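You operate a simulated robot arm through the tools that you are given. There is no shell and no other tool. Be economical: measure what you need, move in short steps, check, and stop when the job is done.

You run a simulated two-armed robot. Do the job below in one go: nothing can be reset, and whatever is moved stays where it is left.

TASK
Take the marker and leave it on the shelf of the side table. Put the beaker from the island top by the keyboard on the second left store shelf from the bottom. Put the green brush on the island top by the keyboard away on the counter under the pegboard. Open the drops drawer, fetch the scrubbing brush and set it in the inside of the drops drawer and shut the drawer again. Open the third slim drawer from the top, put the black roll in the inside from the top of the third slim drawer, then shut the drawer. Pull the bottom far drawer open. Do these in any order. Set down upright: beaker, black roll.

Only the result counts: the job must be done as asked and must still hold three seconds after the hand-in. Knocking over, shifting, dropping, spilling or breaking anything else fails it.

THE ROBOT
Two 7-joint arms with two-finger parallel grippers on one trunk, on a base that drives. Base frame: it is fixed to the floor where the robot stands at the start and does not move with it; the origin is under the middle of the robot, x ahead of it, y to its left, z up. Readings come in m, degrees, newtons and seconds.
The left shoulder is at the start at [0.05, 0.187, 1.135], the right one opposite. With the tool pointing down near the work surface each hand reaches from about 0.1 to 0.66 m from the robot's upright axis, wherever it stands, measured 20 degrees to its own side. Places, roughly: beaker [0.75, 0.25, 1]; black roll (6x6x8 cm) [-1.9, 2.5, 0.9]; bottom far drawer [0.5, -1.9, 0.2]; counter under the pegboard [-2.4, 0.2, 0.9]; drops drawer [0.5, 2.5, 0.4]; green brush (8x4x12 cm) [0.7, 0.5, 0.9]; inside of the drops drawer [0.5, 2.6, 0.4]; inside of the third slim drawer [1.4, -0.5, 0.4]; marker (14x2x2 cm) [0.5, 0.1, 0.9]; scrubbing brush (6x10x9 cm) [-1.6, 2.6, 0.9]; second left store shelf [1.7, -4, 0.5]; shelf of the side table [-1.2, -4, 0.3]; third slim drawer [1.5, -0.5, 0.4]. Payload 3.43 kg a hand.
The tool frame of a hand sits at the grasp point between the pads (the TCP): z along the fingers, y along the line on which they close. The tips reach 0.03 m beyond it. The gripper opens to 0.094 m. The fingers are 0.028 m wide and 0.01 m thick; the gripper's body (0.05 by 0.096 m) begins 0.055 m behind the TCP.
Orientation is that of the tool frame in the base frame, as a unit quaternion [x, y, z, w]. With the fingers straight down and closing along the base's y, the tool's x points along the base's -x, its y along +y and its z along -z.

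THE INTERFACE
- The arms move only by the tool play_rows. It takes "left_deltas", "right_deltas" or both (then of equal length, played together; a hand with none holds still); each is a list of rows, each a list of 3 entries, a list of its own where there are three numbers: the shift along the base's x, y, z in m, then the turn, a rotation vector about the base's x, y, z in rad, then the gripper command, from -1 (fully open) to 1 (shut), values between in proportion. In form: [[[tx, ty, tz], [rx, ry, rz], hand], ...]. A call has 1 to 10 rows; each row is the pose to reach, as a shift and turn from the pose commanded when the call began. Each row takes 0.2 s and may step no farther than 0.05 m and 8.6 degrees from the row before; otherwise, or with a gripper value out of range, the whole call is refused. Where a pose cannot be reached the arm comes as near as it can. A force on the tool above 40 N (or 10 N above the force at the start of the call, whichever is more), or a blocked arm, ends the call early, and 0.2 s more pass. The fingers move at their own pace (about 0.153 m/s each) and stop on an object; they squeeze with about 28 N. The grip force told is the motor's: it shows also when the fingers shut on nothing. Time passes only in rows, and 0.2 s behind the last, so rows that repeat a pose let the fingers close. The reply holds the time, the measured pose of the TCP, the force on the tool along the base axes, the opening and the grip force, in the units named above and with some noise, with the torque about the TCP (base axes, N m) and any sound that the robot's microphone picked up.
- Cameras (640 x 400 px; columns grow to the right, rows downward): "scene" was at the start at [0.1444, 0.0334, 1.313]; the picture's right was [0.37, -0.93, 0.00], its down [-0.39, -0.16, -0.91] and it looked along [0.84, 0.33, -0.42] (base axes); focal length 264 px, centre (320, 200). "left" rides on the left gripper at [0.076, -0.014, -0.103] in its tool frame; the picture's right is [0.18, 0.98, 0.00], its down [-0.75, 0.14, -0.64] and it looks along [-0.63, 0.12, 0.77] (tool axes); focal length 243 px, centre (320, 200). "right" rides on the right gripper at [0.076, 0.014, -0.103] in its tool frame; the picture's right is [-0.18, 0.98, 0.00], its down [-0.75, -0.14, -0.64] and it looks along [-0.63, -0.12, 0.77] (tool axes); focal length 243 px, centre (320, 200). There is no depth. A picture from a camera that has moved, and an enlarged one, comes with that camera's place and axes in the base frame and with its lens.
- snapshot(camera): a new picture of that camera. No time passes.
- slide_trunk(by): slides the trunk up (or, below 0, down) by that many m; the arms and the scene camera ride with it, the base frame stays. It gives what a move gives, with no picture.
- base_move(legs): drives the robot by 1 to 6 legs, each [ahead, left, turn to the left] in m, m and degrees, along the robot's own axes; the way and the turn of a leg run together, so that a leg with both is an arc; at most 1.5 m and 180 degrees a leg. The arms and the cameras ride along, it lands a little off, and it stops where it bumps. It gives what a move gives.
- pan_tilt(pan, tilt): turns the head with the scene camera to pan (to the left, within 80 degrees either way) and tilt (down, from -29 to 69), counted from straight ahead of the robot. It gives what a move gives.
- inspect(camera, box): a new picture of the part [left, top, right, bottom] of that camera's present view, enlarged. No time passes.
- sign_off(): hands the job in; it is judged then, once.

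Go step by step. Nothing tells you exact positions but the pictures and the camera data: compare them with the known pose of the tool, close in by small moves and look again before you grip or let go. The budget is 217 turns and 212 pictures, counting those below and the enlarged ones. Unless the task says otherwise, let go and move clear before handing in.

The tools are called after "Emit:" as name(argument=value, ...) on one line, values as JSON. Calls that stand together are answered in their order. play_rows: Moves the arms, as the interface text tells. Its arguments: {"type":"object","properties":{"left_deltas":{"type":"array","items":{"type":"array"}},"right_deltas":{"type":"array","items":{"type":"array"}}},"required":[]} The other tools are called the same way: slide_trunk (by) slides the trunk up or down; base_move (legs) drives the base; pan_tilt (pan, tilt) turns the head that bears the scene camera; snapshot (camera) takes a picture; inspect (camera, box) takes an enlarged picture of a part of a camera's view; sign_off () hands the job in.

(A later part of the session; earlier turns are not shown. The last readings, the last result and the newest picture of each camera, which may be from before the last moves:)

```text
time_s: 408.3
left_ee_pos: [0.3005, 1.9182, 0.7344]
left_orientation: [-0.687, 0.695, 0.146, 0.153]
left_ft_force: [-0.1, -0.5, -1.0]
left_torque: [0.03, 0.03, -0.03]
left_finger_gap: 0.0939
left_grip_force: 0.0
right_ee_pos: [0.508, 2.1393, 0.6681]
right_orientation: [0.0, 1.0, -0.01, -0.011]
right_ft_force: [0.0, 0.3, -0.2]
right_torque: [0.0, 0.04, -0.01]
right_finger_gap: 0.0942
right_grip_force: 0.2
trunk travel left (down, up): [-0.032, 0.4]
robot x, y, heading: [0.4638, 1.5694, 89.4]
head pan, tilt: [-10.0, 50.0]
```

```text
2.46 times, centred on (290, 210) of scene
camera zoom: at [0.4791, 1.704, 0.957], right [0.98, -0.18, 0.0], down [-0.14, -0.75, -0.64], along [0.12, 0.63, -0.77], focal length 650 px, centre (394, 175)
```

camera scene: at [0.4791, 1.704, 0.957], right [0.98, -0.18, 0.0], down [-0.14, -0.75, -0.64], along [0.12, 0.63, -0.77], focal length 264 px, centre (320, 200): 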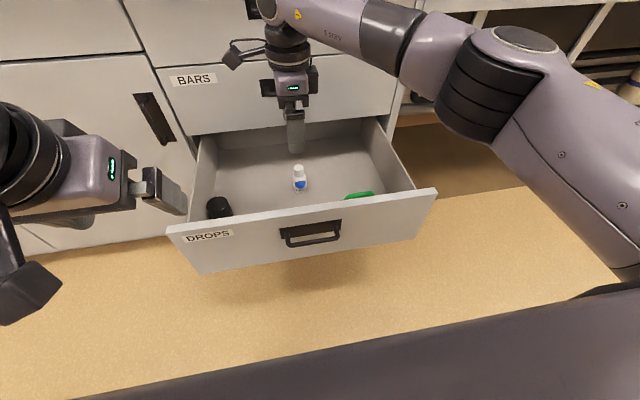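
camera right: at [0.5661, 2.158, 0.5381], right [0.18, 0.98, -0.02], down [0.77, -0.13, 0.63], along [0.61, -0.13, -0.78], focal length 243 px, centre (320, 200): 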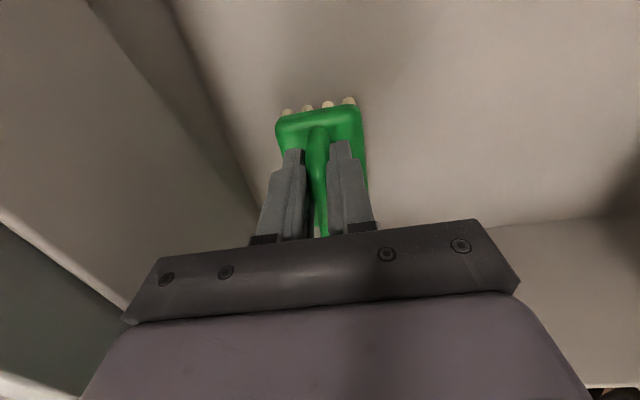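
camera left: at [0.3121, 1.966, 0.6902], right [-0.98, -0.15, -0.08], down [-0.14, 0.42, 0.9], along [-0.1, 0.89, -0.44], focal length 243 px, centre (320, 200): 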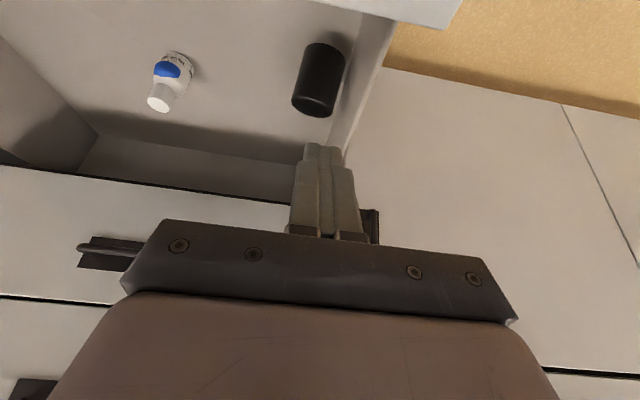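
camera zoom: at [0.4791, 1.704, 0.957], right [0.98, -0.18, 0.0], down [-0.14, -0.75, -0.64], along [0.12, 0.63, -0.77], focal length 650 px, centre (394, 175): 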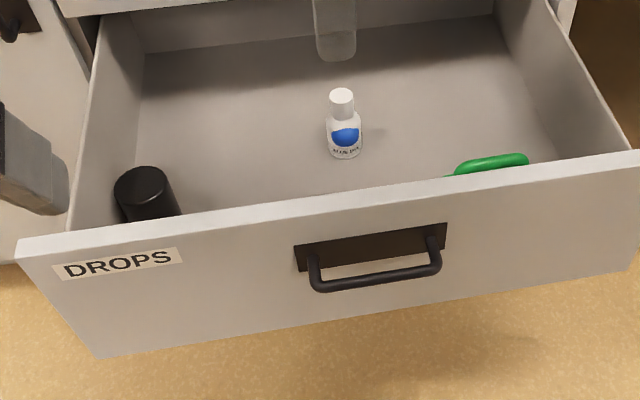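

Brush is in the drawer; the roll still stands at about [0.30, 2.168]. Shift the base left so the right hand can reach it.

Emit:
base_move(legs=[[0.02, 0.3, 0.5]])

Emit:
play_rows(right_deltas=[[[0.03, 0, 0], [0, 0, 0], -1], [[0.06, 0.0, 0], [0, 0, 0], -1], [[0.09, 0.0, -0.02], [0, 0, 0], -1]])

Emit:
snapshot(camera="right")

Emit:
snapshot(camera="scene")

```text
time_s: 411.5
left_ee_pos: [0.0031, 1.9393, 0.7344]
left_orientation: [-0.689, 0.693, 0.147, 0.153]
left_ft_force: [-0.9, 0.0, -0.5]
left_torque: [-0.02, 0.0, 0.01]
left_finger_gap: 0.0942
left_grip_force: 0.1
right_ee_pos: [0.2092, 2.1621, 0.6678]
right_orientation: [-0.003, 1.0, -0.009, -0.011]
right_ft_force: [-0.1, 0.8, 0.8]
right_torque: [-0.01, 0.01, 0.04]
right_finger_gap: 0.0941
right_grip_force: 0.1
trunk travel left (down, up): [-0.032, 0.4]
robot x, y, heading: [0.1674, 1.5949, 89.7]
head pan, tilt: [-10.0, 50.0]
```

```text
time_s: 412.3
left_ee_pos: [0.0033, 1.9402, 0.7343]
left_orientation: [-0.689, 0.693, 0.148, 0.152]
left_ft_force: [-0.5, 0.1, 0.3]
left_torque: [-0.01, -0.02, -0.03]
left_finger_gap: 0.0941
left_grip_force: 0.0
right_ee_pos: [0.2991, 2.1656, 0.6466]
right_orientation: [-0.003, 1.0, -0.008, -0.012]
right_ft_force: [-0.5, 0.4, -0.3]
right_torque: [-0.03, -0.02, 0.02]
right_finger_gap: 0.0939
right_grip_force: 0.1
trunk travel left (down, up): [-0.032, 0.4]
robot x, y, heading: [0.167, 1.5949, 89.9]
head pan, tilt: [-10.0, 50.0]
```

```text
55 pictures are left
camera right: at [0.2246, 2.1802, 0.7513], right [0.18, 0.98, -0.02], down [0.77, -0.12, 0.63], along [0.61, -0.13, -0.78], focal length 243 px, centre (320, 200)
```

right: 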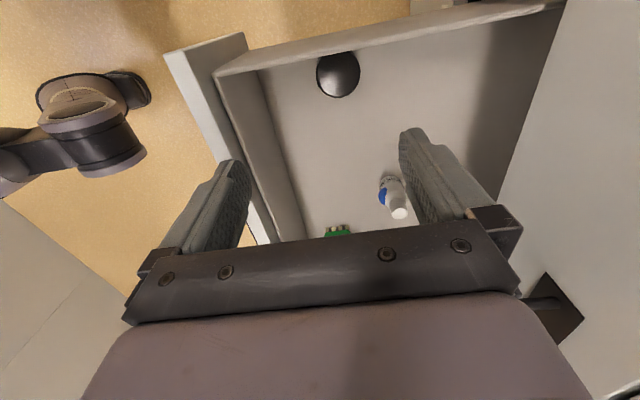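

```text
54 pictures are left
camera scene: at [0.1821, 1.7265, 0.9571], right [0.98, -0.18, 0.0], down [-0.14, -0.75, -0.64], along [0.12, 0.63, -0.77], focal length 264 px, centre (320, 200)
```

scene: 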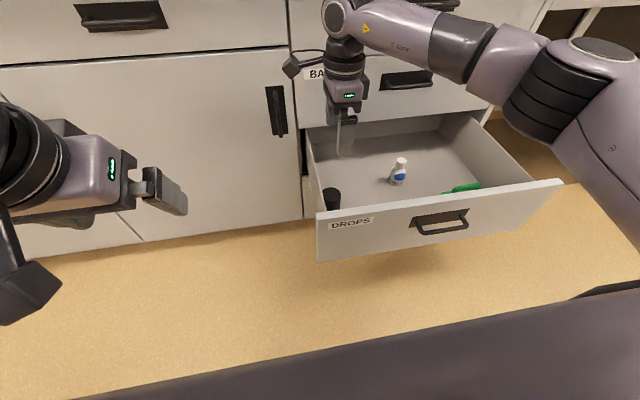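

The roll sits close to the drawer's left wall, so I'll tilt the right hand 40° (body leaning +x, camera above) and grip it front/back.

Emit:
play_rows(right_deltas=[[[0.02, 0.005, 0], [0, 0.12, 0], -1], [[0.04, 0.01, 0], [0, 0.24, 0], -1], [[0.06, 0.0145, 0], [0, 0.36, 0], -1], [[0.08, 0.0145, -0.02], [0, 0.48, 0], -1], [[0.1, 0.0145, -0.05], [0, 0.6, 0], -1], [[0.102, 0.0145, -0.085], [0, 0.7, 0], -1], [[0.102, 0.0145, -0.1], [0, 0.7, 0], -1]])

Emit:
snapshot(camera="right")

Emit:
snapshot(camera="scene")

```text
time_s: 413.9
left_ee_pos: [0.0029, 1.9384, 0.7337]
left_orientation: [-0.689, 0.693, 0.146, 0.152]
left_ft_force: [0.5, -0.2, 0.5]
left_torque: [-0.01, -0.03, 0.04]
left_finger_gap: 0.0942
left_grip_force: 0.2
right_ee_pos: [0.3994, 2.1761, 0.5475]
right_orientation: [-0.007, 0.935, -0.007, -0.354]
right_ft_force: [0.1, 0.7, 0.0]
right_torque: [-0.05, 0.01, 0.02]
right_finger_gap: 0.094
right_grip_force: 0.0
trunk travel left (down, up): [-0.032, 0.4]
robot x, y, heading: [0.1692, 1.5933, 89.9]
head pan, tilt: [-10.0, 50.0]
```

```text
53 pictures are left
camera right: at [0.4096, 2.1925, 0.6751], right [0.12, 0.98, -0.13], down [0.99, -0.12, -0.02], along [-0.03, -0.13, -0.99], focal length 243 px, centre (320, 200)
```

right: 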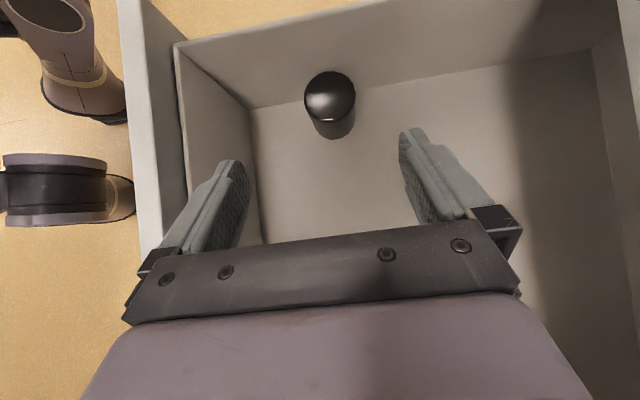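

```text
52 pictures are left
camera scene: at [0.1822, 1.7265, 0.9571], right [0.98, -0.18, 0.0], down [-0.14, -0.75, -0.64], along [0.11, 0.63, -0.77], focal length 264 px, centre (320, 200)
```

scene: 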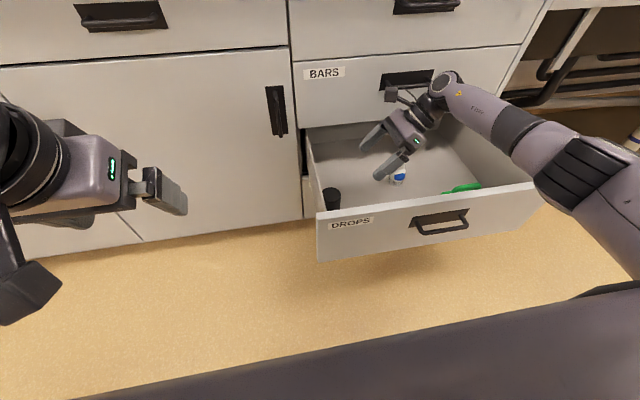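

Emit:
play_rows(right_deltas=[[[0, 0.006, -0.032], [0, 0, 0], -1], [[-0.025, 0.006, -0.06], [0, 0, 0], -1], [[-0.05, 0.006, -0.088], [0, 0, 0], -1], [[-0.07, 0.006, -0.11], [0, 0, 0], -1]])

Emit:
snapshot(camera="right")

```text
time_s: 414.9
left_ee_pos: [0.0033, 1.94, 0.734]
left_orientation: [-0.69, 0.693, 0.145, 0.152]
left_ft_force: [0.4, 1.2, -0.2]
left_torque: [0.01, -0.04, 0.0]
left_finger_gap: 0.0942
left_grip_force: 0.0
right_ee_pos: [0.3282, 2.1715, 0.4367]
right_orientation: [-0.007, 0.935, -0.008, -0.354]
right_ft_force: [0.2, -0.6, 1.2]
right_torque: [0.0, 0.0, 0.02]
right_finger_gap: 0.094
right_grip_force: 0.0
right hand out of reach, approached as far as the arm can: row 3, 4
trunk travel left (down, up): [-0.032, 0.4]
robot x, y, heading: [0.1649, 1.5933, 89.9]
head pan, tilt: [-10.0, 50.0]
```

```text
51 pictures are left
camera right: at [0.3389, 2.187, 0.5642], right [0.12, 0.98, -0.13], down [0.99, -0.12, -0.02], along [-0.03, -0.13, -0.99], focal length 243 px, centre (320, 200)
```

right: 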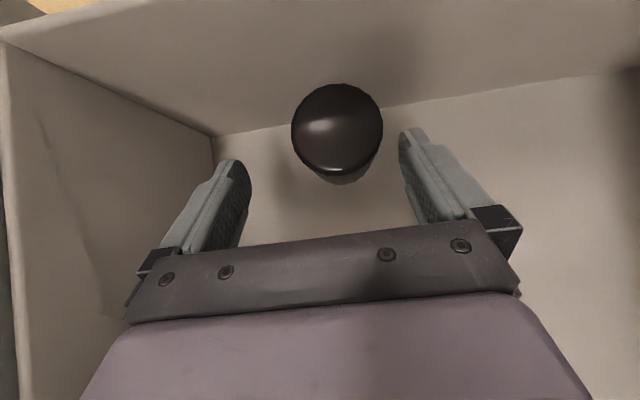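

Emit:
base_move(legs=[[0.025, 0, 0]])

Emit:
play_rows(right_deltas=[[[-0.01, -0.008, -0.012], [0, 0, 0], -1], [[-0.024, -0.012, -0.027], [0, 0, 0], -1], [[-0.024, -0.012, -0.027], [0, 0, 0], -1]])

Emit:
snapshot(camera="right")

```text
time_s: 415.7
left_ee_pos: [0.0037, 1.9653, 0.734]
left_orientation: [-0.689, 0.693, 0.147, 0.153]
left_ft_force: [0.4, 0.1, 0.6]
left_torque: [0.02, -0.03, -0.04]
left_finger_gap: 0.094
left_grip_force: 0.0
right_ee_pos: [0.3299, 2.1963, 0.4373]
right_orientation: [-0.006, 0.935, -0.007, -0.354]
right_ft_force: [0.5, -0.6, 0.5]
right_torque: [-0.01, 0.01, 0.01]
right_finger_gap: 0.0942
right_grip_force: 0.0
trunk travel left (down, up): [-0.032, 0.4]
robot x, y, heading: [0.1671, 1.619, 89.6]
head pan, tilt: [-10.0, 50.0]
```

```text
time_s: 416.5
left_ee_pos: [0.0037, 1.965, 0.7326]
left_orientation: [-0.69, 0.693, 0.146, 0.152]
left_ft_force: [-0.1, 0.3, -0.7]
left_torque: [0.0, -0.02, 0.01]
left_finger_gap: 0.0943
left_grip_force: 0.2
right_ee_pos: [0.3067, 2.184, 0.4111]
right_orientation: [-0.006, 0.935, -0.007, -0.353]
right_ft_force: [0.6, -0.1, 0.8]
right_torque: [-0.01, 0.0, -0.01]
right_finger_gap: 0.0942
right_grip_force: 0.0
trunk travel left (down, up): [-0.032, 0.4]
robot x, y, heading: [0.1674, 1.6206, 89.4]
head pan, tilt: [-10.0, 50.0]
```

```text
50 pictures are left
camera right: at [0.3172, 2.1995, 0.5387], right [0.12, 0.98, -0.13], down [0.99, -0.12, -0.02], along [-0.03, -0.13, -0.99], focal length 243 px, centre (320, 200)
```

right: 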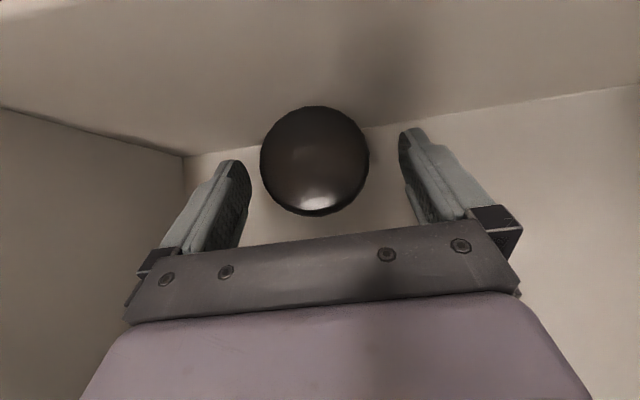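

Emit:
play_rows(right_deltas=[[[-0.005, 0, 0], [0, 0, 0], -1], [[-0.005, 0, 0], [0, 0, 0], 0], [[-0.005, 0, 0], [0, 0, 0], 1], [[-0.005, 0, 0], [0, 0, 0], 1], [[-0.005, 0, 0], [0, 0, 0], 1], [[-0.005, 0, 0.015], [0, 0, 0], 1], [[-0.003, 0, 0.03], [0, 0, 0], 1]])

Emit:
snapshot(camera="right")

```text
time_s: 418.1
left_ee_pos: [0.0036, 1.9647, 0.7339]
left_orientation: [-0.689, 0.693, 0.147, 0.152]
left_ft_force: [0.2, 0.5, -0.3]
left_torque: [-0.02, -0.01, -0.03]
left_finger_gap: 0.094
left_grip_force: 0.0
right_ee_pos: [0.3036, 2.1849, 0.4408]
right_orientation: [-0.006, 0.935, -0.007, -0.354]
right_ft_force: [-0.9, 0.1, -1.2]
right_torque: [0.0, -0.01, 0.01]
right_finger_gap: 0.0591
right_grip_force: 27.8
trunk travel left (down, up): [-0.032, 0.4]
robot x, y, heading: [0.1719, 1.6167, 89.6]
head pan, tilt: [-10.0, 50.0]
```

```text
49 pictures are left
camera right: at [0.3144, 2.2011, 0.5685], right [0.12, 0.98, -0.13], down [0.99, -0.12, -0.01], along [-0.03, -0.13, -0.99], focal length 243 px, centre (320, 200)
```

right: 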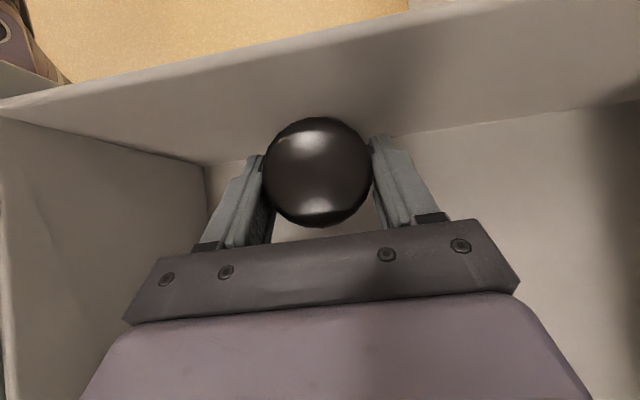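

Full-diameter grip on the roll this time. Lift it out, back off, and get ready to push the drawer shut with the left hand.

Emit:
play_rows(right_deltas=[[[0.01, 0, 0.04], [0, 0, 0], 1], [[0.02, 0, 0.085], [0, 0, 0], 1], [[0.03, 0, 0.13], [0, 0, 0], 1], [[0.04, 0, 0.175], [0, 0, 0], 1], [[0.05, -0.01, 0.22], [0, 0, 0], 1], [[0.06, -0.03, 0.26], [0, 0, 0], 1], [[0.07, -0.05, 0.3], [0, 0, 0], 1]], left_deltas=[[[0, 0, 0], [0, 0, 0], 1], [[0, 0, 0], [0, 0, 0], 1], [[0, 0, 0], [0, 0, 0], 1], [[0, 0, 0], [0, 0, 0], 1], [[0, 0, 0], [0, 0, 0], 1], [[0, 0, 0], [0, 0, 0], 1], [[0, 0, 0], [0, 0, 0], 1]])

Emit:
base_move(legs=[[-0.3, 0, 0], [0, -0.5, 0]])

Emit:
pan_tilt(pan=15, tilt=45)

Emit:
snapshot(camera="scene")

```text
time_s: 419.7
left_ee_pos: [0.0038, 1.9645, 0.7345]
left_orientation: [-0.689, 0.693, 0.147, 0.152]
left_ft_force: [-0.3, 0.4, -1.0]
left_torque: [-0.02, -0.03, -0.02]
left_finger_gap: 0.0001
left_grip_force: 28.2
right_ee_pos: [0.3684, 2.1347, 0.7398]
right_orientation: [-0.006, 0.935, -0.008, -0.353]
right_ft_force: [-0.4, 1.2, -1.7]
right_torque: [-0.02, -0.02, -0.01]
right_finger_gap: 0.0589
right_grip_force: 28.0
trunk travel left (down, up): [-0.032, 0.4]
robot x, y, heading: [0.1671, 1.6171, 89.8]
head pan, tilt: [-10.0, 50.0]
```

```text
time_s: 426.2
left_ee_pos: [0.5, 1.663, 0.7341]
left_orientation: [-0.681, 0.701, 0.145, 0.154]
left_ft_force: [-0.9, -0.5, 0.3]
left_torque: [0.01, 0.01, -0.01]
left_finger_gap: 0.0001
left_grip_force: 27.8
right_ee_pos: [0.8701, 1.8243, 0.7399]
right_orientation: [0.006, 0.936, -0.003, -0.353]
right_ft_force: [-0.4, 0.0, -1.3]
right_torque: [0.0, 0.0, -0.01]
right_finger_gap: 0.0591
right_grip_force: 28.2
trunk travel left (down, up): [-0.032, 0.4]
robot x, y, heading: [0.6579, 1.3118, 88.3]
head pan, tilt: [-10.0, 50.0]
```

```text
time_s: 427.1
left_ee_pos: [0.5007, 1.6647, 0.7342]
left_orientation: [-0.682, 0.7, 0.145, 0.154]
left_ft_force: [-0.4, -0.2, -0.4]
left_torque: [0.02, 0.0, 0.01]
left_finger_gap: 0.0
left_grip_force: 28.1
right_ee_pos: [0.8697, 1.8242, 0.7394]
right_orientation: [0.005, 0.935, -0.004, -0.354]
right_ft_force: [-0.6, 0.9, -1.2]
right_torque: [-0.01, -0.03, 0.01]
right_finger_gap: 0.0591
right_grip_force: 27.5
trunk travel left (down, up): [-0.032, 0.4]
robot x, y, heading: [0.657, 1.3114, 88.2]
head pan, tilt: [15.0, 45.0]
```

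```text
48 pictures are left
camera scene: at [0.6401, 1.4496, 0.9639], right [0.97, 0.23, 0.0], down [0.16, -0.69, -0.71], along [-0.16, 0.69, -0.71], focal length 264 px, centre (320, 200)
```

scene: 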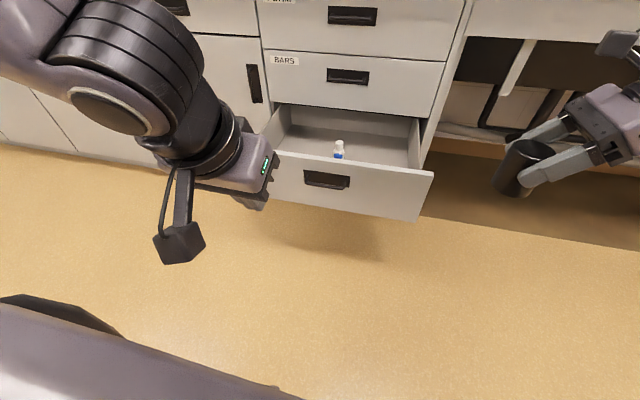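

Tuck the roll hand back, and set the left fist at drawer-front height.

Emit:
play_rows(right_deltas=[[[0, -0.03, 0.01], [0, 0, 0], 1], [[0, -0.06, 0.02], [0, 0, 0], 1], [[0, -0.09, 0.03], [0, 0, 0], 1], [[0, -0.12, 0.04], [0, 0, 0], 1], [[0, -0.15, 0.04], [0, 0, 0], 1], [[0, -0.17, 0.04], [0, 0, 0], 1]], left_deltas=[[[0, 0.02, -0.02], [0, 0, 0], 1], [[0, 0.05, -0.05], [0, 0, 0], 1], [[0, 0.08, -0.09], [0, 0, 0], 1], [[0, 0.11, -0.13], [0, 0, 0], 1], [[0, 0.14, -0.17], [0, 0, 0], 1], [[0, 0.15, -0.205], [0, 0, 0], 1]])

Emit:
snapshot(camera="scene")

Emit:
snapshot(camera="right")

```text
time_s: 428.5
left_ee_pos: [0.4712, 1.7953, 0.5561]
left_orientation: [-0.681, 0.701, 0.145, 0.155]
left_ft_force: [0.4, 0.6, 0.2]
left_torque: [-0.01, 0.0, 0.03]
left_finger_gap: 0.0
left_grip_force: 28.0
left hand out of reach, approached as far as the arm can: row 5, 6
right_ee_pos: [0.8709, 1.6538, 0.7802]
right_orientation: [0.005, 0.935, -0.003, -0.354]
right_ft_force: [-0.8, -0.1, -0.6]
right_torque: [0.02, -0.02, 0.0]
right_finger_gap: 0.0592
right_grip_force: 27.8
trunk travel left (down, up): [-0.032, 0.4]
robot x, y, heading: [0.6579, 1.306, 88.2]
head pan, tilt: [15.0, 45.0]
```

```text
47 pictures are left
camera scene: at [0.64, 1.4496, 0.964], right [0.97, 0.23, 0.0], down [0.16, -0.69, -0.71], along [-0.16, 0.69, -0.71], focal length 264 px, centre (320, 200)
```

scene: 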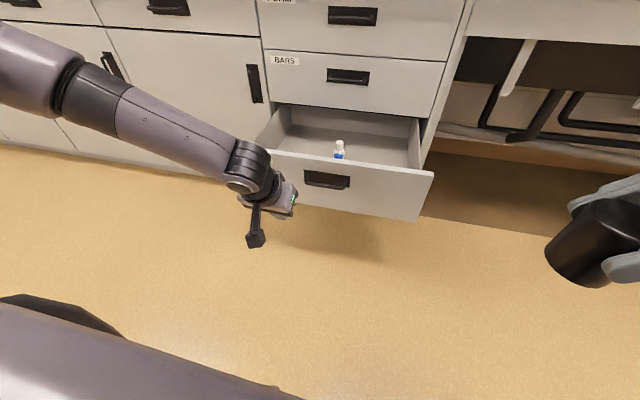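

```text
46 pictures are left
camera right: at [0.881, 1.6704, 0.9086], right [0.14, 0.98, -0.13], down [0.99, -0.15, -0.02], along [-0.03, -0.13, -0.99], focal length 243 px, centre (320, 200)
```

right: 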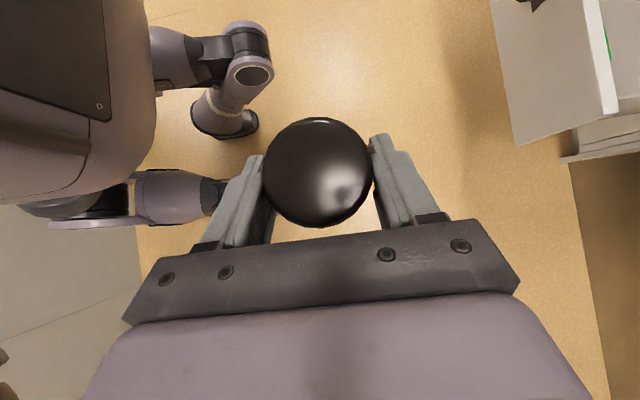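

Emit:
slide_trunk(by=-0.03)

Emit:
base_move(legs=[[0.32, 0, 1]])

Emit:
snapshot(camera="scene")

```text
time_s: 429.2
left_ee_pos: [0.4708, 1.7964, 0.5261]
left_orientation: [-0.681, 0.701, 0.144, 0.154]
left_ft_force: [0.5, 0.0, -0.3]
left_torque: [0.01, 0.0, 0.03]
left_finger_gap: 0.0
left_grip_force: 28.3
right_ee_pos: [0.8706, 1.6547, 0.7505]
right_orientation: [0.005, 0.935, -0.003, -0.354]
right_ft_force: [-0.2, 0.6, -0.8]
right_torque: [0.02, -0.02, -0.04]
right_finger_gap: 0.0591
right_grip_force: 28.2
trunk travel left (down, up): [-0.002, 0.43]
robot x, y, heading: [0.66, 1.313, 88.1]
head pan, tilt: [15.0, 45.0]
```

```text
time_s: 431.3
left_ee_pos: [0.4665, 2.1016, 0.526]
left_orientation: [-0.688, 0.694, 0.146, 0.153]
left_ft_force: [-0.7, 0.3, 0.5]
left_torque: [0.0, 0.04, 0.0]
left_finger_gap: 0.0001
left_grip_force: 28.0
right_ee_pos: [0.8686, 1.9686, 0.7512]
right_orientation: [-0.005, 0.935, -0.007, -0.354]
right_ft_force: [-0.4, 0.3, -1.2]
right_torque: [0.04, -0.01, 0.03]
right_finger_gap: 0.0588
right_grip_force: 28.3
trunk travel left (down, up): [-0.002, 0.43]
robot x, y, heading: [0.6645, 1.6236, 89.8]
head pan, tilt: [15.0, 45.0]
```

```text
45 pictures are left
camera scene: at [0.6427, 1.7588, 0.934], right [0.97, 0.25, 0.0], down [0.18, -0.68, -0.71], along [-0.18, 0.68, -0.71], focal length 264 px, centre (320, 200)
```

scene: 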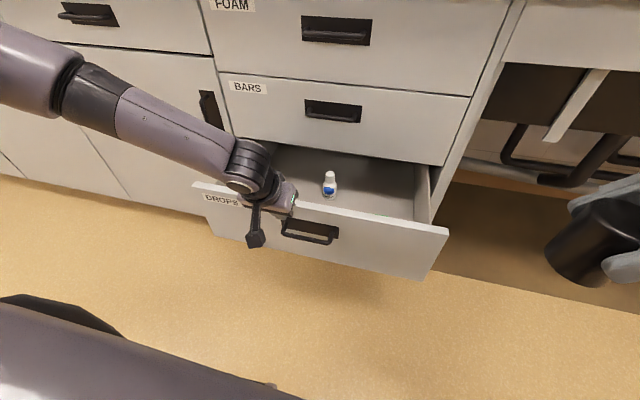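

It's moving with the push. Continue until closed.

Emit:
base_move(legs=[[0.2, 0, 0]])

Emit:
base_move(legs=[[0.1, 0, 0]])

Emit:
snapshot(camera="scene")

```text
time_s: 432.9
left_ee_pos: [0.4683, 2.3005, 0.5263]
left_orientation: [-0.688, 0.694, 0.146, 0.153]
left_ft_force: [0.0, -0.3, 0.5]
left_torque: [0.02, 0.01, -0.02]
left_finger_gap: 0.0001
left_grip_force: 27.8
right_ee_pos: [0.8711, 2.168, 0.7511]
right_orientation: [-0.005, 0.936, -0.006, -0.353]
right_ft_force: [-0.8, -0.4, -2.0]
right_torque: [0.01, -0.05, 0.01]
right_finger_gap: 0.059
right_grip_force: 27.6
trunk travel left (down, up): [-0.002, 0.43]
robot x, y, heading: [0.6659, 1.8237, 89.4]
head pan, tilt: [15.0, 45.0]
```

```text
time_s: 433.8
left_ee_pos: [0.4668, 2.3231, 0.5215]
left_orientation: [-0.69, 0.697, 0.137, 0.142]
left_ft_force: [0.0, -1.5, 0.1]
left_torque: [0.07, 0.0, 0.01]
left_finger_gap: 0.0
left_grip_force: 28.0
right_ee_pos: [0.8709, 2.2003, 0.7491]
right_orientation: [-0.005, 0.936, -0.009, -0.353]
right_ft_force: [-0.7, 0.2, -1.9]
right_torque: [-0.01, -0.03, -0.01]
right_finger_gap: 0.059
right_grip_force: 28.8
trunk travel left (down, up): [-0.002, 0.43]
robot x, y, heading: [0.6653, 1.8559, 89.5]
head pan, tilt: [15.0, 45.0]
stopped in leg 1: the force on the tool passed its limit at 122 N (the readings are from after the stop); the commanded pose is now the measured one
```

```text
44 pictures are left
camera scene: at [0.6443, 1.9902, 0.934], right [0.97, 0.25, 0.0], down [0.18, -0.68, -0.71], along [-0.18, 0.68, -0.71], focal length 264 px, centre (320, 200)
```

scene: 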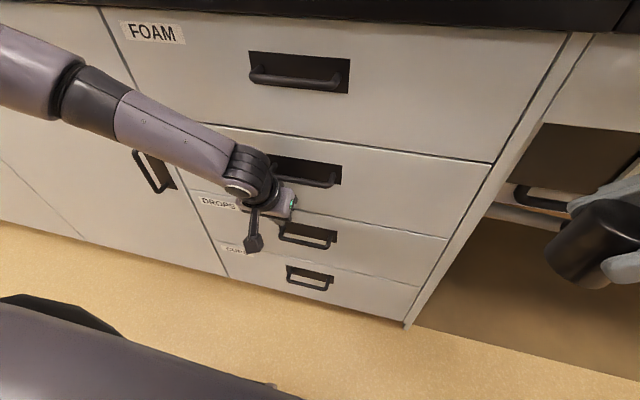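

The drops drawer is shut. Back off and look toward the island's far side.

Emit:
base_move(legs=[[-0.5, 0, 0], [0, -0.9, 0]])

Emit:
pan_tilt(pan=25, tilt=25)

Emit:
snapshot(camera="scene")

Emit:
pan_tilt(pan=-80, tilt=20)

Emit:
snapshot(camera="scene")

```text
time_s: 444.5
left_ee_pos: [1.3448, 1.8262, 0.5201]
left_orientation: [0.696, -0.69, -0.139, -0.141]
left_ft_force: [1.0, 0.3, 0.1]
left_torque: [0.02, 0.02, -0.02]
left_finger_gap: 0.0001
left_grip_force: 27.9
right_ee_pos: [1.7519, 1.7114, 0.7498]
right_orientation: [-0.014, 0.936, -0.011, -0.353]
right_ft_force: [-0.2, -0.1, -0.8]
right_torque: [0.01, -0.05, 0.02]
right_finger_gap: 0.059
right_grip_force: 27.9
trunk travel left (down, up): [-0.002, 0.43]
robot x, y, heading: [1.5511, 1.363, 90.6]
head pan, tilt: [15.0, 45.0]
```

```text
time_s: 445.3
left_ee_pos: [1.3467, 1.8269, 0.5213]
left_orientation: [0.697, -0.689, -0.139, -0.142]
left_ft_force: [0.2, 0.0, -0.4]
left_torque: [0.0, 0.01, 0.03]
left_finger_gap: 0.0001
left_grip_force: 28.1
right_ee_pos: [1.7507, 1.7112, 0.7494]
right_orientation: [-0.015, 0.936, -0.012, -0.353]
right_ft_force: [0.2, 0.8, -1.7]
right_torque: [-0.01, -0.01, 0.02]
right_finger_gap: 0.0588
right_grip_force: 27.9
trunk travel left (down, up): [-0.002, 0.43]
robot x, y, heading: [1.5526, 1.3623, 90.8]
head pan, tilt: [25.0, 25.0]
```

```text
43 pictures are left
camera scene: at [1.5111, 1.5018, 0.9645], right [0.9, 0.43, 0.0], down [0.18, -0.38, -0.91], along [-0.39, 0.82, -0.42], focal length 264 px, centre (320, 200)
```

scene: 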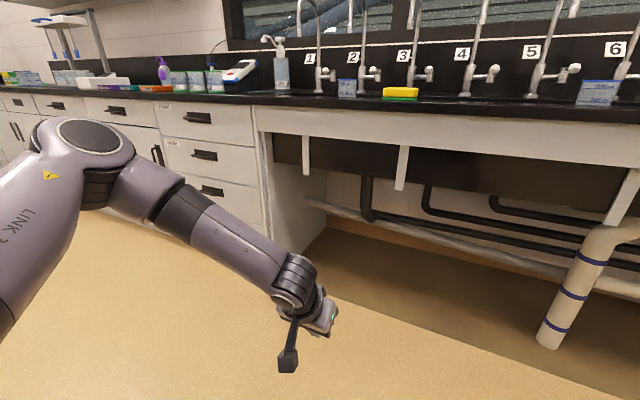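

```text
time_s: 447.1
left_ee_pos: [1.3456, 1.8262, 0.5214]
left_orientation: [0.697, -0.689, -0.14, -0.141]
left_ft_force: [0.2, -0.4, -0.7]
left_torque: [0.01, 0.01, -0.01]
left_finger_gap: 0.0002
left_grip_force: 27.7
right_ee_pos: [1.7508, 1.7112, 0.75]
right_orientation: [-0.015, 0.936, -0.012, -0.352]
right_ft_force: [0.3, 0.2, -0.4]
right_torque: [0.0, 0.02, 0.03]
right_finger_gap: 0.059
right_grip_force: 28.1
trunk travel left (down, up): [-0.002, 0.43]
robot x, y, heading: [1.5517, 1.3616, 90.5]
head pan, tilt: [-80.0, 20.0]
```

```text
42 pictures are left
camera scene: at [1.6425, 1.4361, 0.9726], right [0.19, -0.98, 0.0], down [-0.34, -0.06, -0.94], along [0.92, 0.17, -0.34], focal length 264 px, centre (320, 200)
```

scene: 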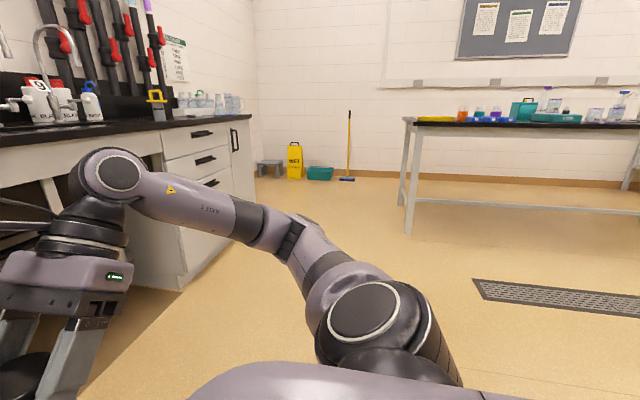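

Emit:
base_move(legs=[[0, -0.8, 0], [0, 0, 89.5], [0, 1.0, 0], [0, 0.8, 0]])

Emit:
pan_tilt(pan=0, tilt=30)

Emit:
snapshot(camera="scene")

```text
time_s: 474.2
left_ee_pos: [1.8634, -0.6488, 0.521]
left_orientation: [0.98, -0.005, -0.199, -0.004]
left_ft_force: [0.4, -0.7, 0.7]
left_torque: [0.04, -0.01, 0.01]
left_finger_gap: 0.0
left_grip_force: 27.9
right_ee_pos: [1.9868, -0.2466, 0.7508]
right_orientation: [0.666, -0.657, 0.255, 0.244]
right_ft_force: [-0.4, -0.3, -1.7]
right_torque: [0.0, -0.01, -0.02]
right_finger_gap: 0.0589
right_grip_force: 28.3
trunk travel left (down, up): [-0.002, 0.43]
robot x, y, heading: [2.334, -0.4532, 179.8]
head pan, tilt: [-80.0, 20.0]
```

```text
time_s: 475.8
left_ee_pos: [1.8637, -0.648, 0.5202]
left_orientation: [0.98, -0.005, -0.199, -0.004]
left_ft_force: [-0.8, 0.0, -0.8]
left_torque: [0.0, -0.02, 0.02]
left_finger_gap: 0.0
left_grip_force: 27.5
right_ee_pos: [1.9862, -0.2449, 0.7508]
right_orientation: [0.666, -0.657, 0.256, 0.243]
right_ft_force: [-0.5, -0.2, -1.0]
right_torque: [0.0, 0.04, 0.03]
right_finger_gap: 0.0584
right_grip_force: 27.4
trunk travel left (down, up): [-0.002, 0.43]
robot x, y, heading: [2.3326, -0.4521, 179.5]
head pan, tilt: [0.0, 30.0]
```

```text
41 pictures are left
camera scene: at [2.1843, -0.451, 0.9566], right [0.01, 1.0, 0.0], down [0.5, 0.0, -0.87], along [-0.87, 0.01, -0.5], focal length 264 px, centre (320, 200)
```

scene: 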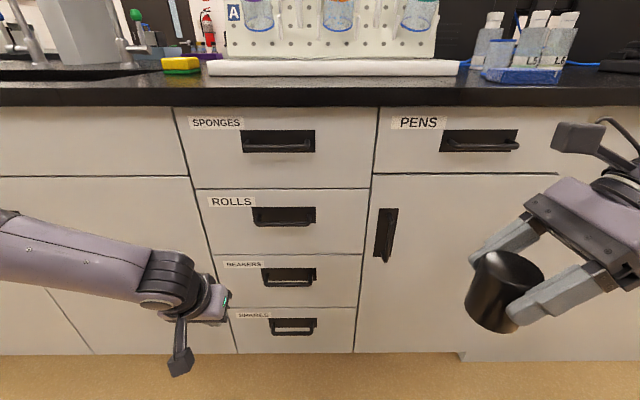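

Third slim drawer is "BEAKERS", bar near [1.69, −0.53, 0.41]. I rotate the left hand about its own axis for the handle grip, and shift the base.

Emit:
play_rows(left_deltas=[[[0.01, 0, 0.01], [0.0581, 0, 0.1371], 0.3], [[0.02, 0, 0.02], [0.1162, 0, 0.2742], 0.3], [[0.03, 0, 0.03], [0.1743, 0, 0.4113], 0.3], [[0.04, 0, 0.03], [0.2324, 0, 0.5484], 0.3], [[0.04, 0, 0.03], [0.2905, 0, 0.6855], 0.3], [[0.04, 0, 0.03], [0.3486, 0, 0.8226], 0.3], [[0.04, 0, 0.03], [0.4067, 0, 0.9597], 0.3], [[0.04, 0, 0.03], [0.4648, 0, 1.0968], 0.3], [[0.04, 0, 0.03], [0.5229, 0, 1.2339], 0.3], [[0.04, 0, 0.03], [0.581, 0, 1.371], 0.3]])

Emit:
play_rows(left_deltas=[[[0, 0, 0], [0.031, 0, 0.073], 0.3]])

Emit:
base_move(legs=[[0.0, -0.16, 0.5]])

Emit:
snapshot(camera="left")

```text
time_s: 478.0
left_ee_pos: [1.9011, -0.6527, 0.5553]
left_orientation: [0.723, 0.661, -0.148, -0.137]
left_ft_force: [0.0, -0.6, 0.3]
left_torque: [-0.02, -0.02, 0.03]
left_finger_gap: 0.0328
left_grip_force: 0.0
left hand out of reach, approached as far as the arm can: row 10
right_ee_pos: [1.9856, -0.2455, 0.7499]
right_orientation: [0.666, -0.658, 0.255, 0.243]
right_ft_force: [-0.1, -0.1, -1.0]
right_torque: [0.02, 0.01, 0.02]
right_finger_gap: 0.0586
right_grip_force: 28.1
trunk travel left (down, up): [-0.002, 0.43]
robot x, y, heading: [2.3367, -0.4536, 179.9]
head pan, tilt: [0.0, 30.0]
```

```text
time_s: 478.4
left_ee_pos: [1.8925, -0.6621, 0.5626]
left_orientation: [0.697, 0.688, -0.142, -0.143]
left_ft_force: [-0.2, 0.8, 0.3]
left_torque: [0.0, -0.01, 0.02]
left_finger_gap: 0.033
left_grip_force: 0.1
left hand out of reach, approached as far as the arm can: row 1
right_ee_pos: [1.9867, -0.246, 0.7498]
right_orientation: [0.666, -0.658, 0.256, 0.243]
right_ft_force: [0.4, 0.7, -0.9]
right_torque: [0.02, -0.02, -0.01]
right_finger_gap: 0.0587
right_grip_force: 27.9
trunk travel left (down, up): [-0.002, 0.43]
robot x, y, heading: [2.3304, -0.4502, 179.6]
head pan, tilt: [0.0, 30.0]
```

```text
time_s: 480.4
left_ee_pos: [1.8942, -0.5048, 0.5637]
left_orientation: [0.694, 0.692, -0.143, -0.142]
left_ft_force: [-0.4, 0.8, 0.0]
left_torque: [0.0, -0.01, 0.02]
left_finger_gap: 0.033
left_grip_force: 0.1
right_ee_pos: [1.9846, -0.0874, 0.7512]
right_orientation: [0.669, -0.655, 0.256, 0.242]
right_ft_force: [0.0, -0.3, -1.4]
right_torque: [0.02, -0.02, 0.01]
right_finger_gap: 0.0586
right_grip_force: 28.0
trunk travel left (down, up): [-0.002, 0.43]
robot x, y, heading: [2.3327, -0.289, -179.8]
head pan, tilt: [0.0, 30.0]
```

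```text
40 pictures are left
camera left: at [1.9207, -0.4281, 0.6619], right [0.9, 0.18, -0.39], down [0.38, -0.75, 0.54], along [-0.2, -0.63, -0.75], focal length 243 px, centre (320, 200)
```

left: 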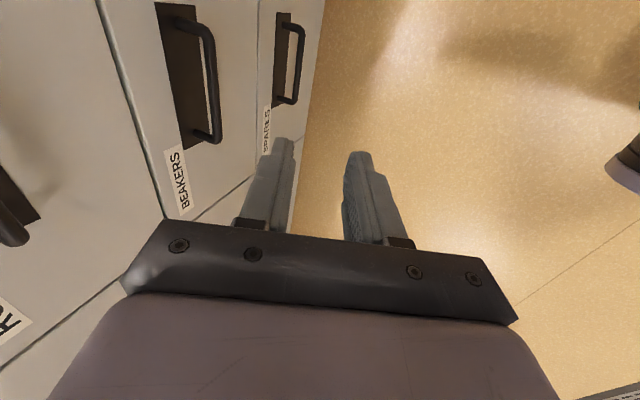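

Bar measured at [1.686, −0.535, 0.411]. Drive 0.1 m closer and move to just above it.

Emit:
base_move(legs=[[0.12, 0, 0]])

Emit:
play_rows(left_deltas=[[[-0.02, -0.01, -0.02], [0, 0, 0], 0.3], [[-0.04, -0.02, -0.045], [0, 0, 0], 0.3], [[-0.055, -0.03, -0.07], [0, 0, 0], 0.3]])

Emit:
snapshot(camera="left")

```text
time_s: 481.6
left_ee_pos: [1.7785, -0.5034, 0.5625]
left_orientation: [0.694, 0.691, -0.142, -0.142]
left_ft_force: [-0.2, 0.4, -1.1]
left_torque: [0.0, 0.0, 0.02]
left_finger_gap: 0.0328
left_grip_force: 0.1
right_ee_pos: [1.8673, -0.0864, 0.7509]
right_orientation: [0.669, -0.654, 0.257, 0.242]
right_ft_force: [-0.6, 0.4, -0.2]
right_torque: [-0.01, 0.0, 0.02]
right_finger_gap: 0.0587
right_grip_force: 28.1
trunk travel left (down, up): [-0.002, 0.43]
robot x, y, heading: [2.2162, -0.2876, -180.0]
head pan, tilt: [0.0, 30.0]
```

```text
time_s: 482.4
left_ee_pos: [1.7297, -0.5321, 0.5014]
left_orientation: [0.696, 0.69, -0.14, -0.143]
left_ft_force: [16.2, -2.1, 12.3]
left_torque: [-0.19, 0.14, 0.27]
left_finger_gap: 0.0274
left_grip_force: 0.0
right_ee_pos: [1.8696, -0.0879, 0.7509]
right_orientation: [0.669, -0.654, 0.256, 0.242]
right_ft_force: [0.5, -0.2, -1.6]
right_torque: [0.02, 0.03, 0.01]
right_finger_gap: 0.0586
right_grip_force: 27.9
trunk travel left (down, up): [-0.002, 0.43]
robot x, y, heading: [2.2173, -0.2871, -180.0]
head pan, tilt: [0.0, 30.0]
stopped in row 3 (left hand): the force on the tool passed its limit at 51 N (the readings are from after the stop); the commanded pose is now the measured one
```

```text
39 pictures are left
camera left: at [1.7553, -0.4558, 0.6004], right [0.91, 0.18, -0.38], down [0.37, -0.76, 0.53], along [-0.2, -0.63, -0.75], focal length 243 px, centre (320, 200)
```

left: 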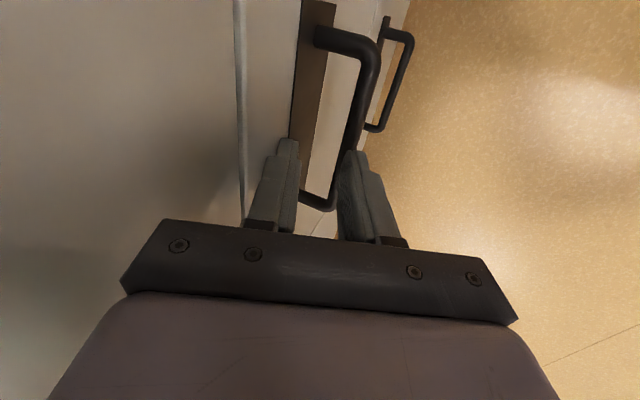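

Triangulating again, the bar is at x≈1.723, z≈0.449; my hand is ~1.6 cm too far in. Adjust and slide on.

Emit:
play_rows(left_deltas=[[[0.02, 0, 0.011], [0, 0, 0], 0.3], [[0.014, 0, -0.004], [0, 0, 0], 0.3], [[0.008, 0, -0.019], [0, 0, 0], 0.3], [[0.002, 0, -0.034], [0, 0, 0], 0.3], [[0.002, 0, -0.034], [0, 0, 0], 0.3]])

Emit:
snapshot(camera="left")

```text
time_s: 483.7
left_ee_pos: [1.73, -0.5385, 0.491]
left_orientation: [0.698, 0.688, -0.136, -0.143]
left_ft_force: [14.4, -2.9, 18.6]
left_torque: [-0.28, -0.14, 0.26]
left_finger_gap: 0.0314
left_grip_force: 0.0
left hand out of reach, approached as far as the arm can: row 2, 3, 4, 5
right_ee_pos: [1.8704, -0.0874, 0.7495]
right_orientation: [0.67, -0.654, 0.257, 0.242]
right_ft_force: [-0.9, -0.1, -1.6]
right_torque: [0.0, 0.01, 0.02]
right_finger_gap: 0.0585
right_grip_force: 28.5
trunk travel left (down, up): [-0.002, 0.43]
robot x, y, heading: [2.2205, -0.2916, -179.7]
head pan, tilt: [0.0, 30.0]
stopped in row 5 (left hand): the force on the tool passed its limit at 41 N (the readings are from after the stop); the commanded pose is now the measured one
```

```text
38 pictures are left
camera left: at [1.7572, -0.4642, 0.5919], right [0.91, 0.17, -0.38], down [0.37, -0.76, 0.53], along [-0.2, -0.62, -0.76], focal length 243 px, centre (320, 200)
```

left: 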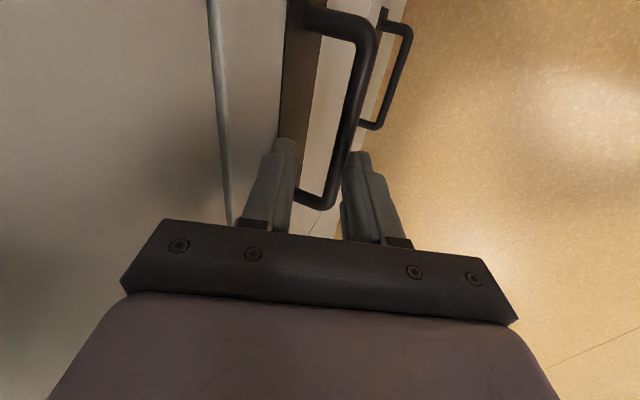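

Emit:
play_rows(left_deltas=[[[0.015, 0.003, 0.02], [0, -0.05, 0], 0.3], [[0.022, 0.003, 0.022], [0, -0.11, 0], 0.3], [[0.014, 0.003, 0.012], [0, -0.11, 0], 0.3], [[0.01, 0.003, 0.0], [0, -0.11, 0], 0.3], [[0.005, 0.003, -0.012], [0, -0.11, 0], 0.3], [[0.001, 0.003, -0.024], [0, -0.11, 0], 0.3]])

Emit:
snapshot(camera="left")

```text
time_s: 485.1
left_ee_pos: [1.7412, -0.5464, 0.4805]
left_orientation: [0.704, 0.696, -0.095, -0.105]
left_ft_force: [-0.1, 0.4, -0.1]
left_torque: [-0.02, -0.01, 0.01]
left_finger_gap: 0.033
left_grip_force: 0.0
left hand out of reach, approached as far as the arm can: row 5, 6
right_ee_pos: [1.8692, -0.0881, 0.7507]
right_orientation: [0.669, -0.654, 0.257, 0.243]
right_ft_force: [0.3, -0.3, -1.6]
right_torque: [0.04, 0.03, -0.03]
right_finger_gap: 0.0587
right_grip_force: 28.1
trunk travel left (down, up): [-0.002, 0.43]
robot x, y, heading: [2.2227, -0.2895, -180.1]
head pan, tilt: [0.0, 30.0]
```

```text
37 pictures are left
camera left: at [1.7565, -0.4713, 0.5833], right [0.95, 0.17, -0.27], down [0.31, -0.76, 0.57], along [-0.11, -0.62, -0.78], focal length 243 px, centre (320, 200)
```

left: 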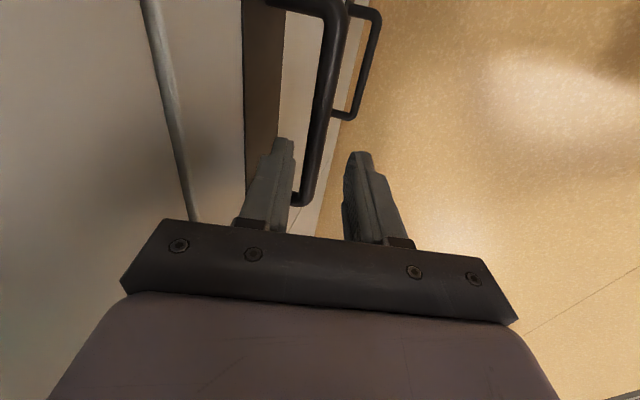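

Emit:
play_rows(left_deltas=[[[-0.001, 0.003, 0], [0, -0.05, 0], 0.3], [[-0.003, 0.006, -0.01], [0, -0.08, 0], 0.3], [[-0.004, 0.008, -0.018], [0, -0.08, 0], 0.3], [[-0.004, 0.008, -0.018], [0, -0.08, 0], 0.3]])

Emit:
snapshot(camera="left")

```text
time_s: 486.1
left_ee_pos: [1.7478, -0.551, 0.4801]
left_orientation: [0.708, 0.699, -0.068, -0.079]
left_ft_force: [-3.2, 1.2, 1.5]
left_torque: [0.05, 0.16, 0.01]
left_finger_gap: 0.0346
left_grip_force: 1.3
left hand out of reach, approached as far as the arm can: row 1, 2, 3, 4
right_ee_pos: [1.8688, -0.0874, 0.7496]
right_orientation: [0.669, -0.654, 0.256, 0.242]
right_ft_force: [-0.1, 0.9, -0.7]
right_torque: [0.01, -0.01, -0.04]
right_finger_gap: 0.0588
right_grip_force: 27.8
trunk travel left (down, up): [-0.002, 0.43]
robot x, y, heading: [2.2195, -0.2893, -179.9]
head pan, tilt: [0.0, 30.0]
```

```text
36 pictures are left
camera left: at [1.7538, -0.4762, 0.5835], right [0.96, 0.17, -0.2], down [0.26, -0.77, 0.59], along [-0.05, -0.62, -0.78], focal length 243 px, centre (320, 200)
```

left: 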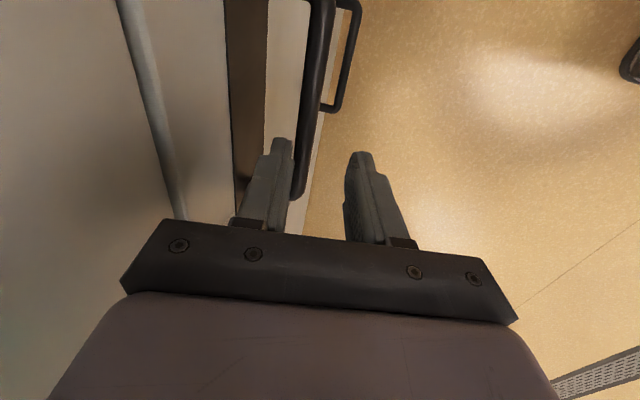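

Overlap with the bar is too small at this arm posture. I back the hand off and probe for a posture that reaches lower.

Emit:
play_rows(left_deltas=[[[0.01, 0, 0.03], [0, 0, 0], 0.3], [[0.04, 0, 0.05], [0, 0, 0], 0.3], [[0.07, 0, 0.05], [0, 0.05, 0], 0.3], [[0.1, -0.02, 0.04], [0, 0.1, 0], 0.3], [[0.1, -0.06, 0.0], [0, 0.15, 0], 0.3], [[0.1, -0.1, -0.04], [0, 0.15, 0], 0.3], [[0.1, -0.12, -0.08], [0, 0.15, 0], 0.3], [[0.1, -0.12, -0.12], [0, 0.15, 0], 0.3]])

Emit:
play_rows(left_deltas=[[[-0.04, 0, 0], [0, 0, 0], 0.3], [[-0.08, 0, 0], [0, 0, 0], 0.3]])

```text
refused: row 5 steps farther than a row can; nothing moved
```

```text
time_s: 486.9
left_ee_pos: [1.7494, -0.5505, 0.4868]
left_orientation: [0.733, 0.678, -0.024, -0.052]
left_ft_force: [-2.7, -2.0, 4.7]
left_torque: [0.09, 0.15, 0.05]
left_finger_gap: 0.0346
left_grip_force: 1.3
left hand out of reach, approached as far as the arm can: row 1, 2
right_ee_pos: [1.8709, -0.0885, 0.7518]
right_orientation: [0.67, -0.653, 0.256, 0.242]
right_ft_force: [-1.1, 0.5, -1.6]
right_torque: [0.0, 0.02, -0.01]
right_finger_gap: 0.0587
right_grip_force: 28.0
trunk travel left (down, up): [-0.002, 0.43]
robot x, y, heading: [2.2218, -0.2863, -179.8]
head pan, tilt: [0.0, 30.0]
stopped in row 2 (left hand): the arm was blocked; the commanded pose is now the measured one
```

Emit:
play_rows(left_deltas=[[[0.005, 0, 0.03], [0, 0, 0], 0.3], [[0.03, 0, 0.05], [0, 0, 0], 0.3], [[0.06, 0, 0.05], [0, 0.05, -0.03], 0.3], [[0.09, -0.02, 0.045], [0, 0.1, -0.06], 0.3], [[0.1, -0.04, 0.01], [0, 0.15, -0.06], 0.3], [[0.1, -0.06, -0.03], [0, 0.2, -0.06], 0.3], [[0.1, -0.08, -0.07], [0, 0.2, -0.06], 0.3], [[0.1, -0.08, -0.11], [0, 0.2, -0.06], 0.3]])

```text
time_s: 487.2
left_ee_pos: [1.7552, -0.5491, 0.4933]
left_orientation: [0.734, 0.678, -0.021, -0.045]
left_ft_force: [0.0, -0.5, 0.4]
left_torque: [-0.01, -0.02, 0.0]
left_finger_gap: 0.0331
left_grip_force: 0.0
right_ee_pos: [1.8714, -0.0874, 0.7497]
right_orientation: [0.67, -0.654, 0.257, 0.241]
right_ft_force: [0.1, -0.3, -2.6]
right_torque: [0.02, 0.02, 0.01]
right_finger_gap: 0.0586
right_grip_force: 28.0
trunk travel left (down, up): [-0.002, 0.43]
robot x, y, heading: [2.2201, -0.2895, -179.9]
head pan, tilt: [0.0, 30.0]
stopped in row 1 (left hand): the force on the tool passed its limit at 61 N (the readings are from after the stop); the commanded pose is now the measured one
```

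Emit:
play_rows(left_deltas=[[[0.01, 0, 0.025], [0, 0, 0], 0.3], [[0.03, 0, 0.05], [0, 0, 0], 0.3], [[0.06, 0, 0.05], [0, 0.05, -0.03], 0.3], [[0.09, -0.02, 0.045], [0, 0.1, -0.06], 0.3], [[0.1, -0.04, 0.01], [0, 0.15, -0.06], 0.3], [[0.1, -0.06, -0.03], [0, 0.2, -0.06], 0.3], [[0.1, -0.08, -0.07], [0, 0.2, -0.06], 0.3], [[0.1, -0.08, -0.11], [0, 0.2, -0.06], 0.3]])

Emit:
pan_tilt(pan=35, tilt=35)

Emit:
snapshot(camera="scene")

```text
time_s: 489.0
left_ee_pos: [1.86, -0.6416, 0.4121]
left_orientation: [0.748, 0.648, -0.091, -0.112]
left_ft_force: [0.0, -0.4, -1.4]
left_torque: [0.01, 0.0, -0.02]
left_finger_gap: 0.0329
left_grip_force: 0.0
left hand out of reach, approached as far as the arm can: row 8
right_ee_pos: [1.8702, -0.0866, 0.7501]
right_orientation: [0.668, -0.655, 0.257, 0.243]
right_ft_force: [1.2, 1.2, -1.8]
right_torque: [0.0, 0.01, -0.02]
right_finger_gap: 0.0585
right_grip_force: 28.1
trunk travel left (down, up): [-0.002, 0.43]
robot x, y, heading: [2.221, -0.29, -179.6]
head pan, tilt: [0.0, 30.0]
```

```text
time_s: 490.0
left_ee_pos: [1.8609, -0.6409, 0.4131]
left_orientation: [0.749, 0.647, -0.091, -0.111]
left_ft_force: [-0.2, 0.0, -0.3]
left_torque: [0.02, 0.01, 0.02]
left_finger_gap: 0.0329
left_grip_force: 0.0
right_ee_pos: [1.8707, -0.0872, 0.749]
right_orientation: [0.669, -0.654, 0.257, 0.241]
right_ft_force: [-0.5, 0.0, -1.9]
right_torque: [0.0, 0.01, 0.01]
right_finger_gap: 0.0586
right_grip_force: 28.2
trunk travel left (down, up): [-0.002, 0.43]
robot x, y, heading: [2.2177, -0.2895, -179.9]
head pan, tilt: [35.0, 35.0]
```

```text
35 pictures are left
camera scene: at [2.089, -0.3415, 0.9488], right [-0.58, 0.82, 0.0], down [0.47, 0.33, -0.82], along [-0.67, -0.47, -0.57], focal length 264 px, centre (320, 200)
```

scene: 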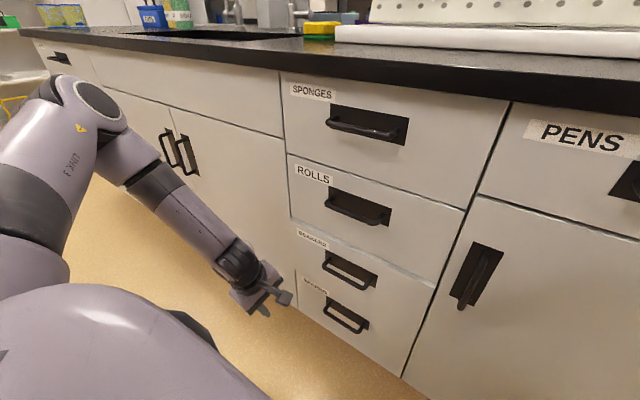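

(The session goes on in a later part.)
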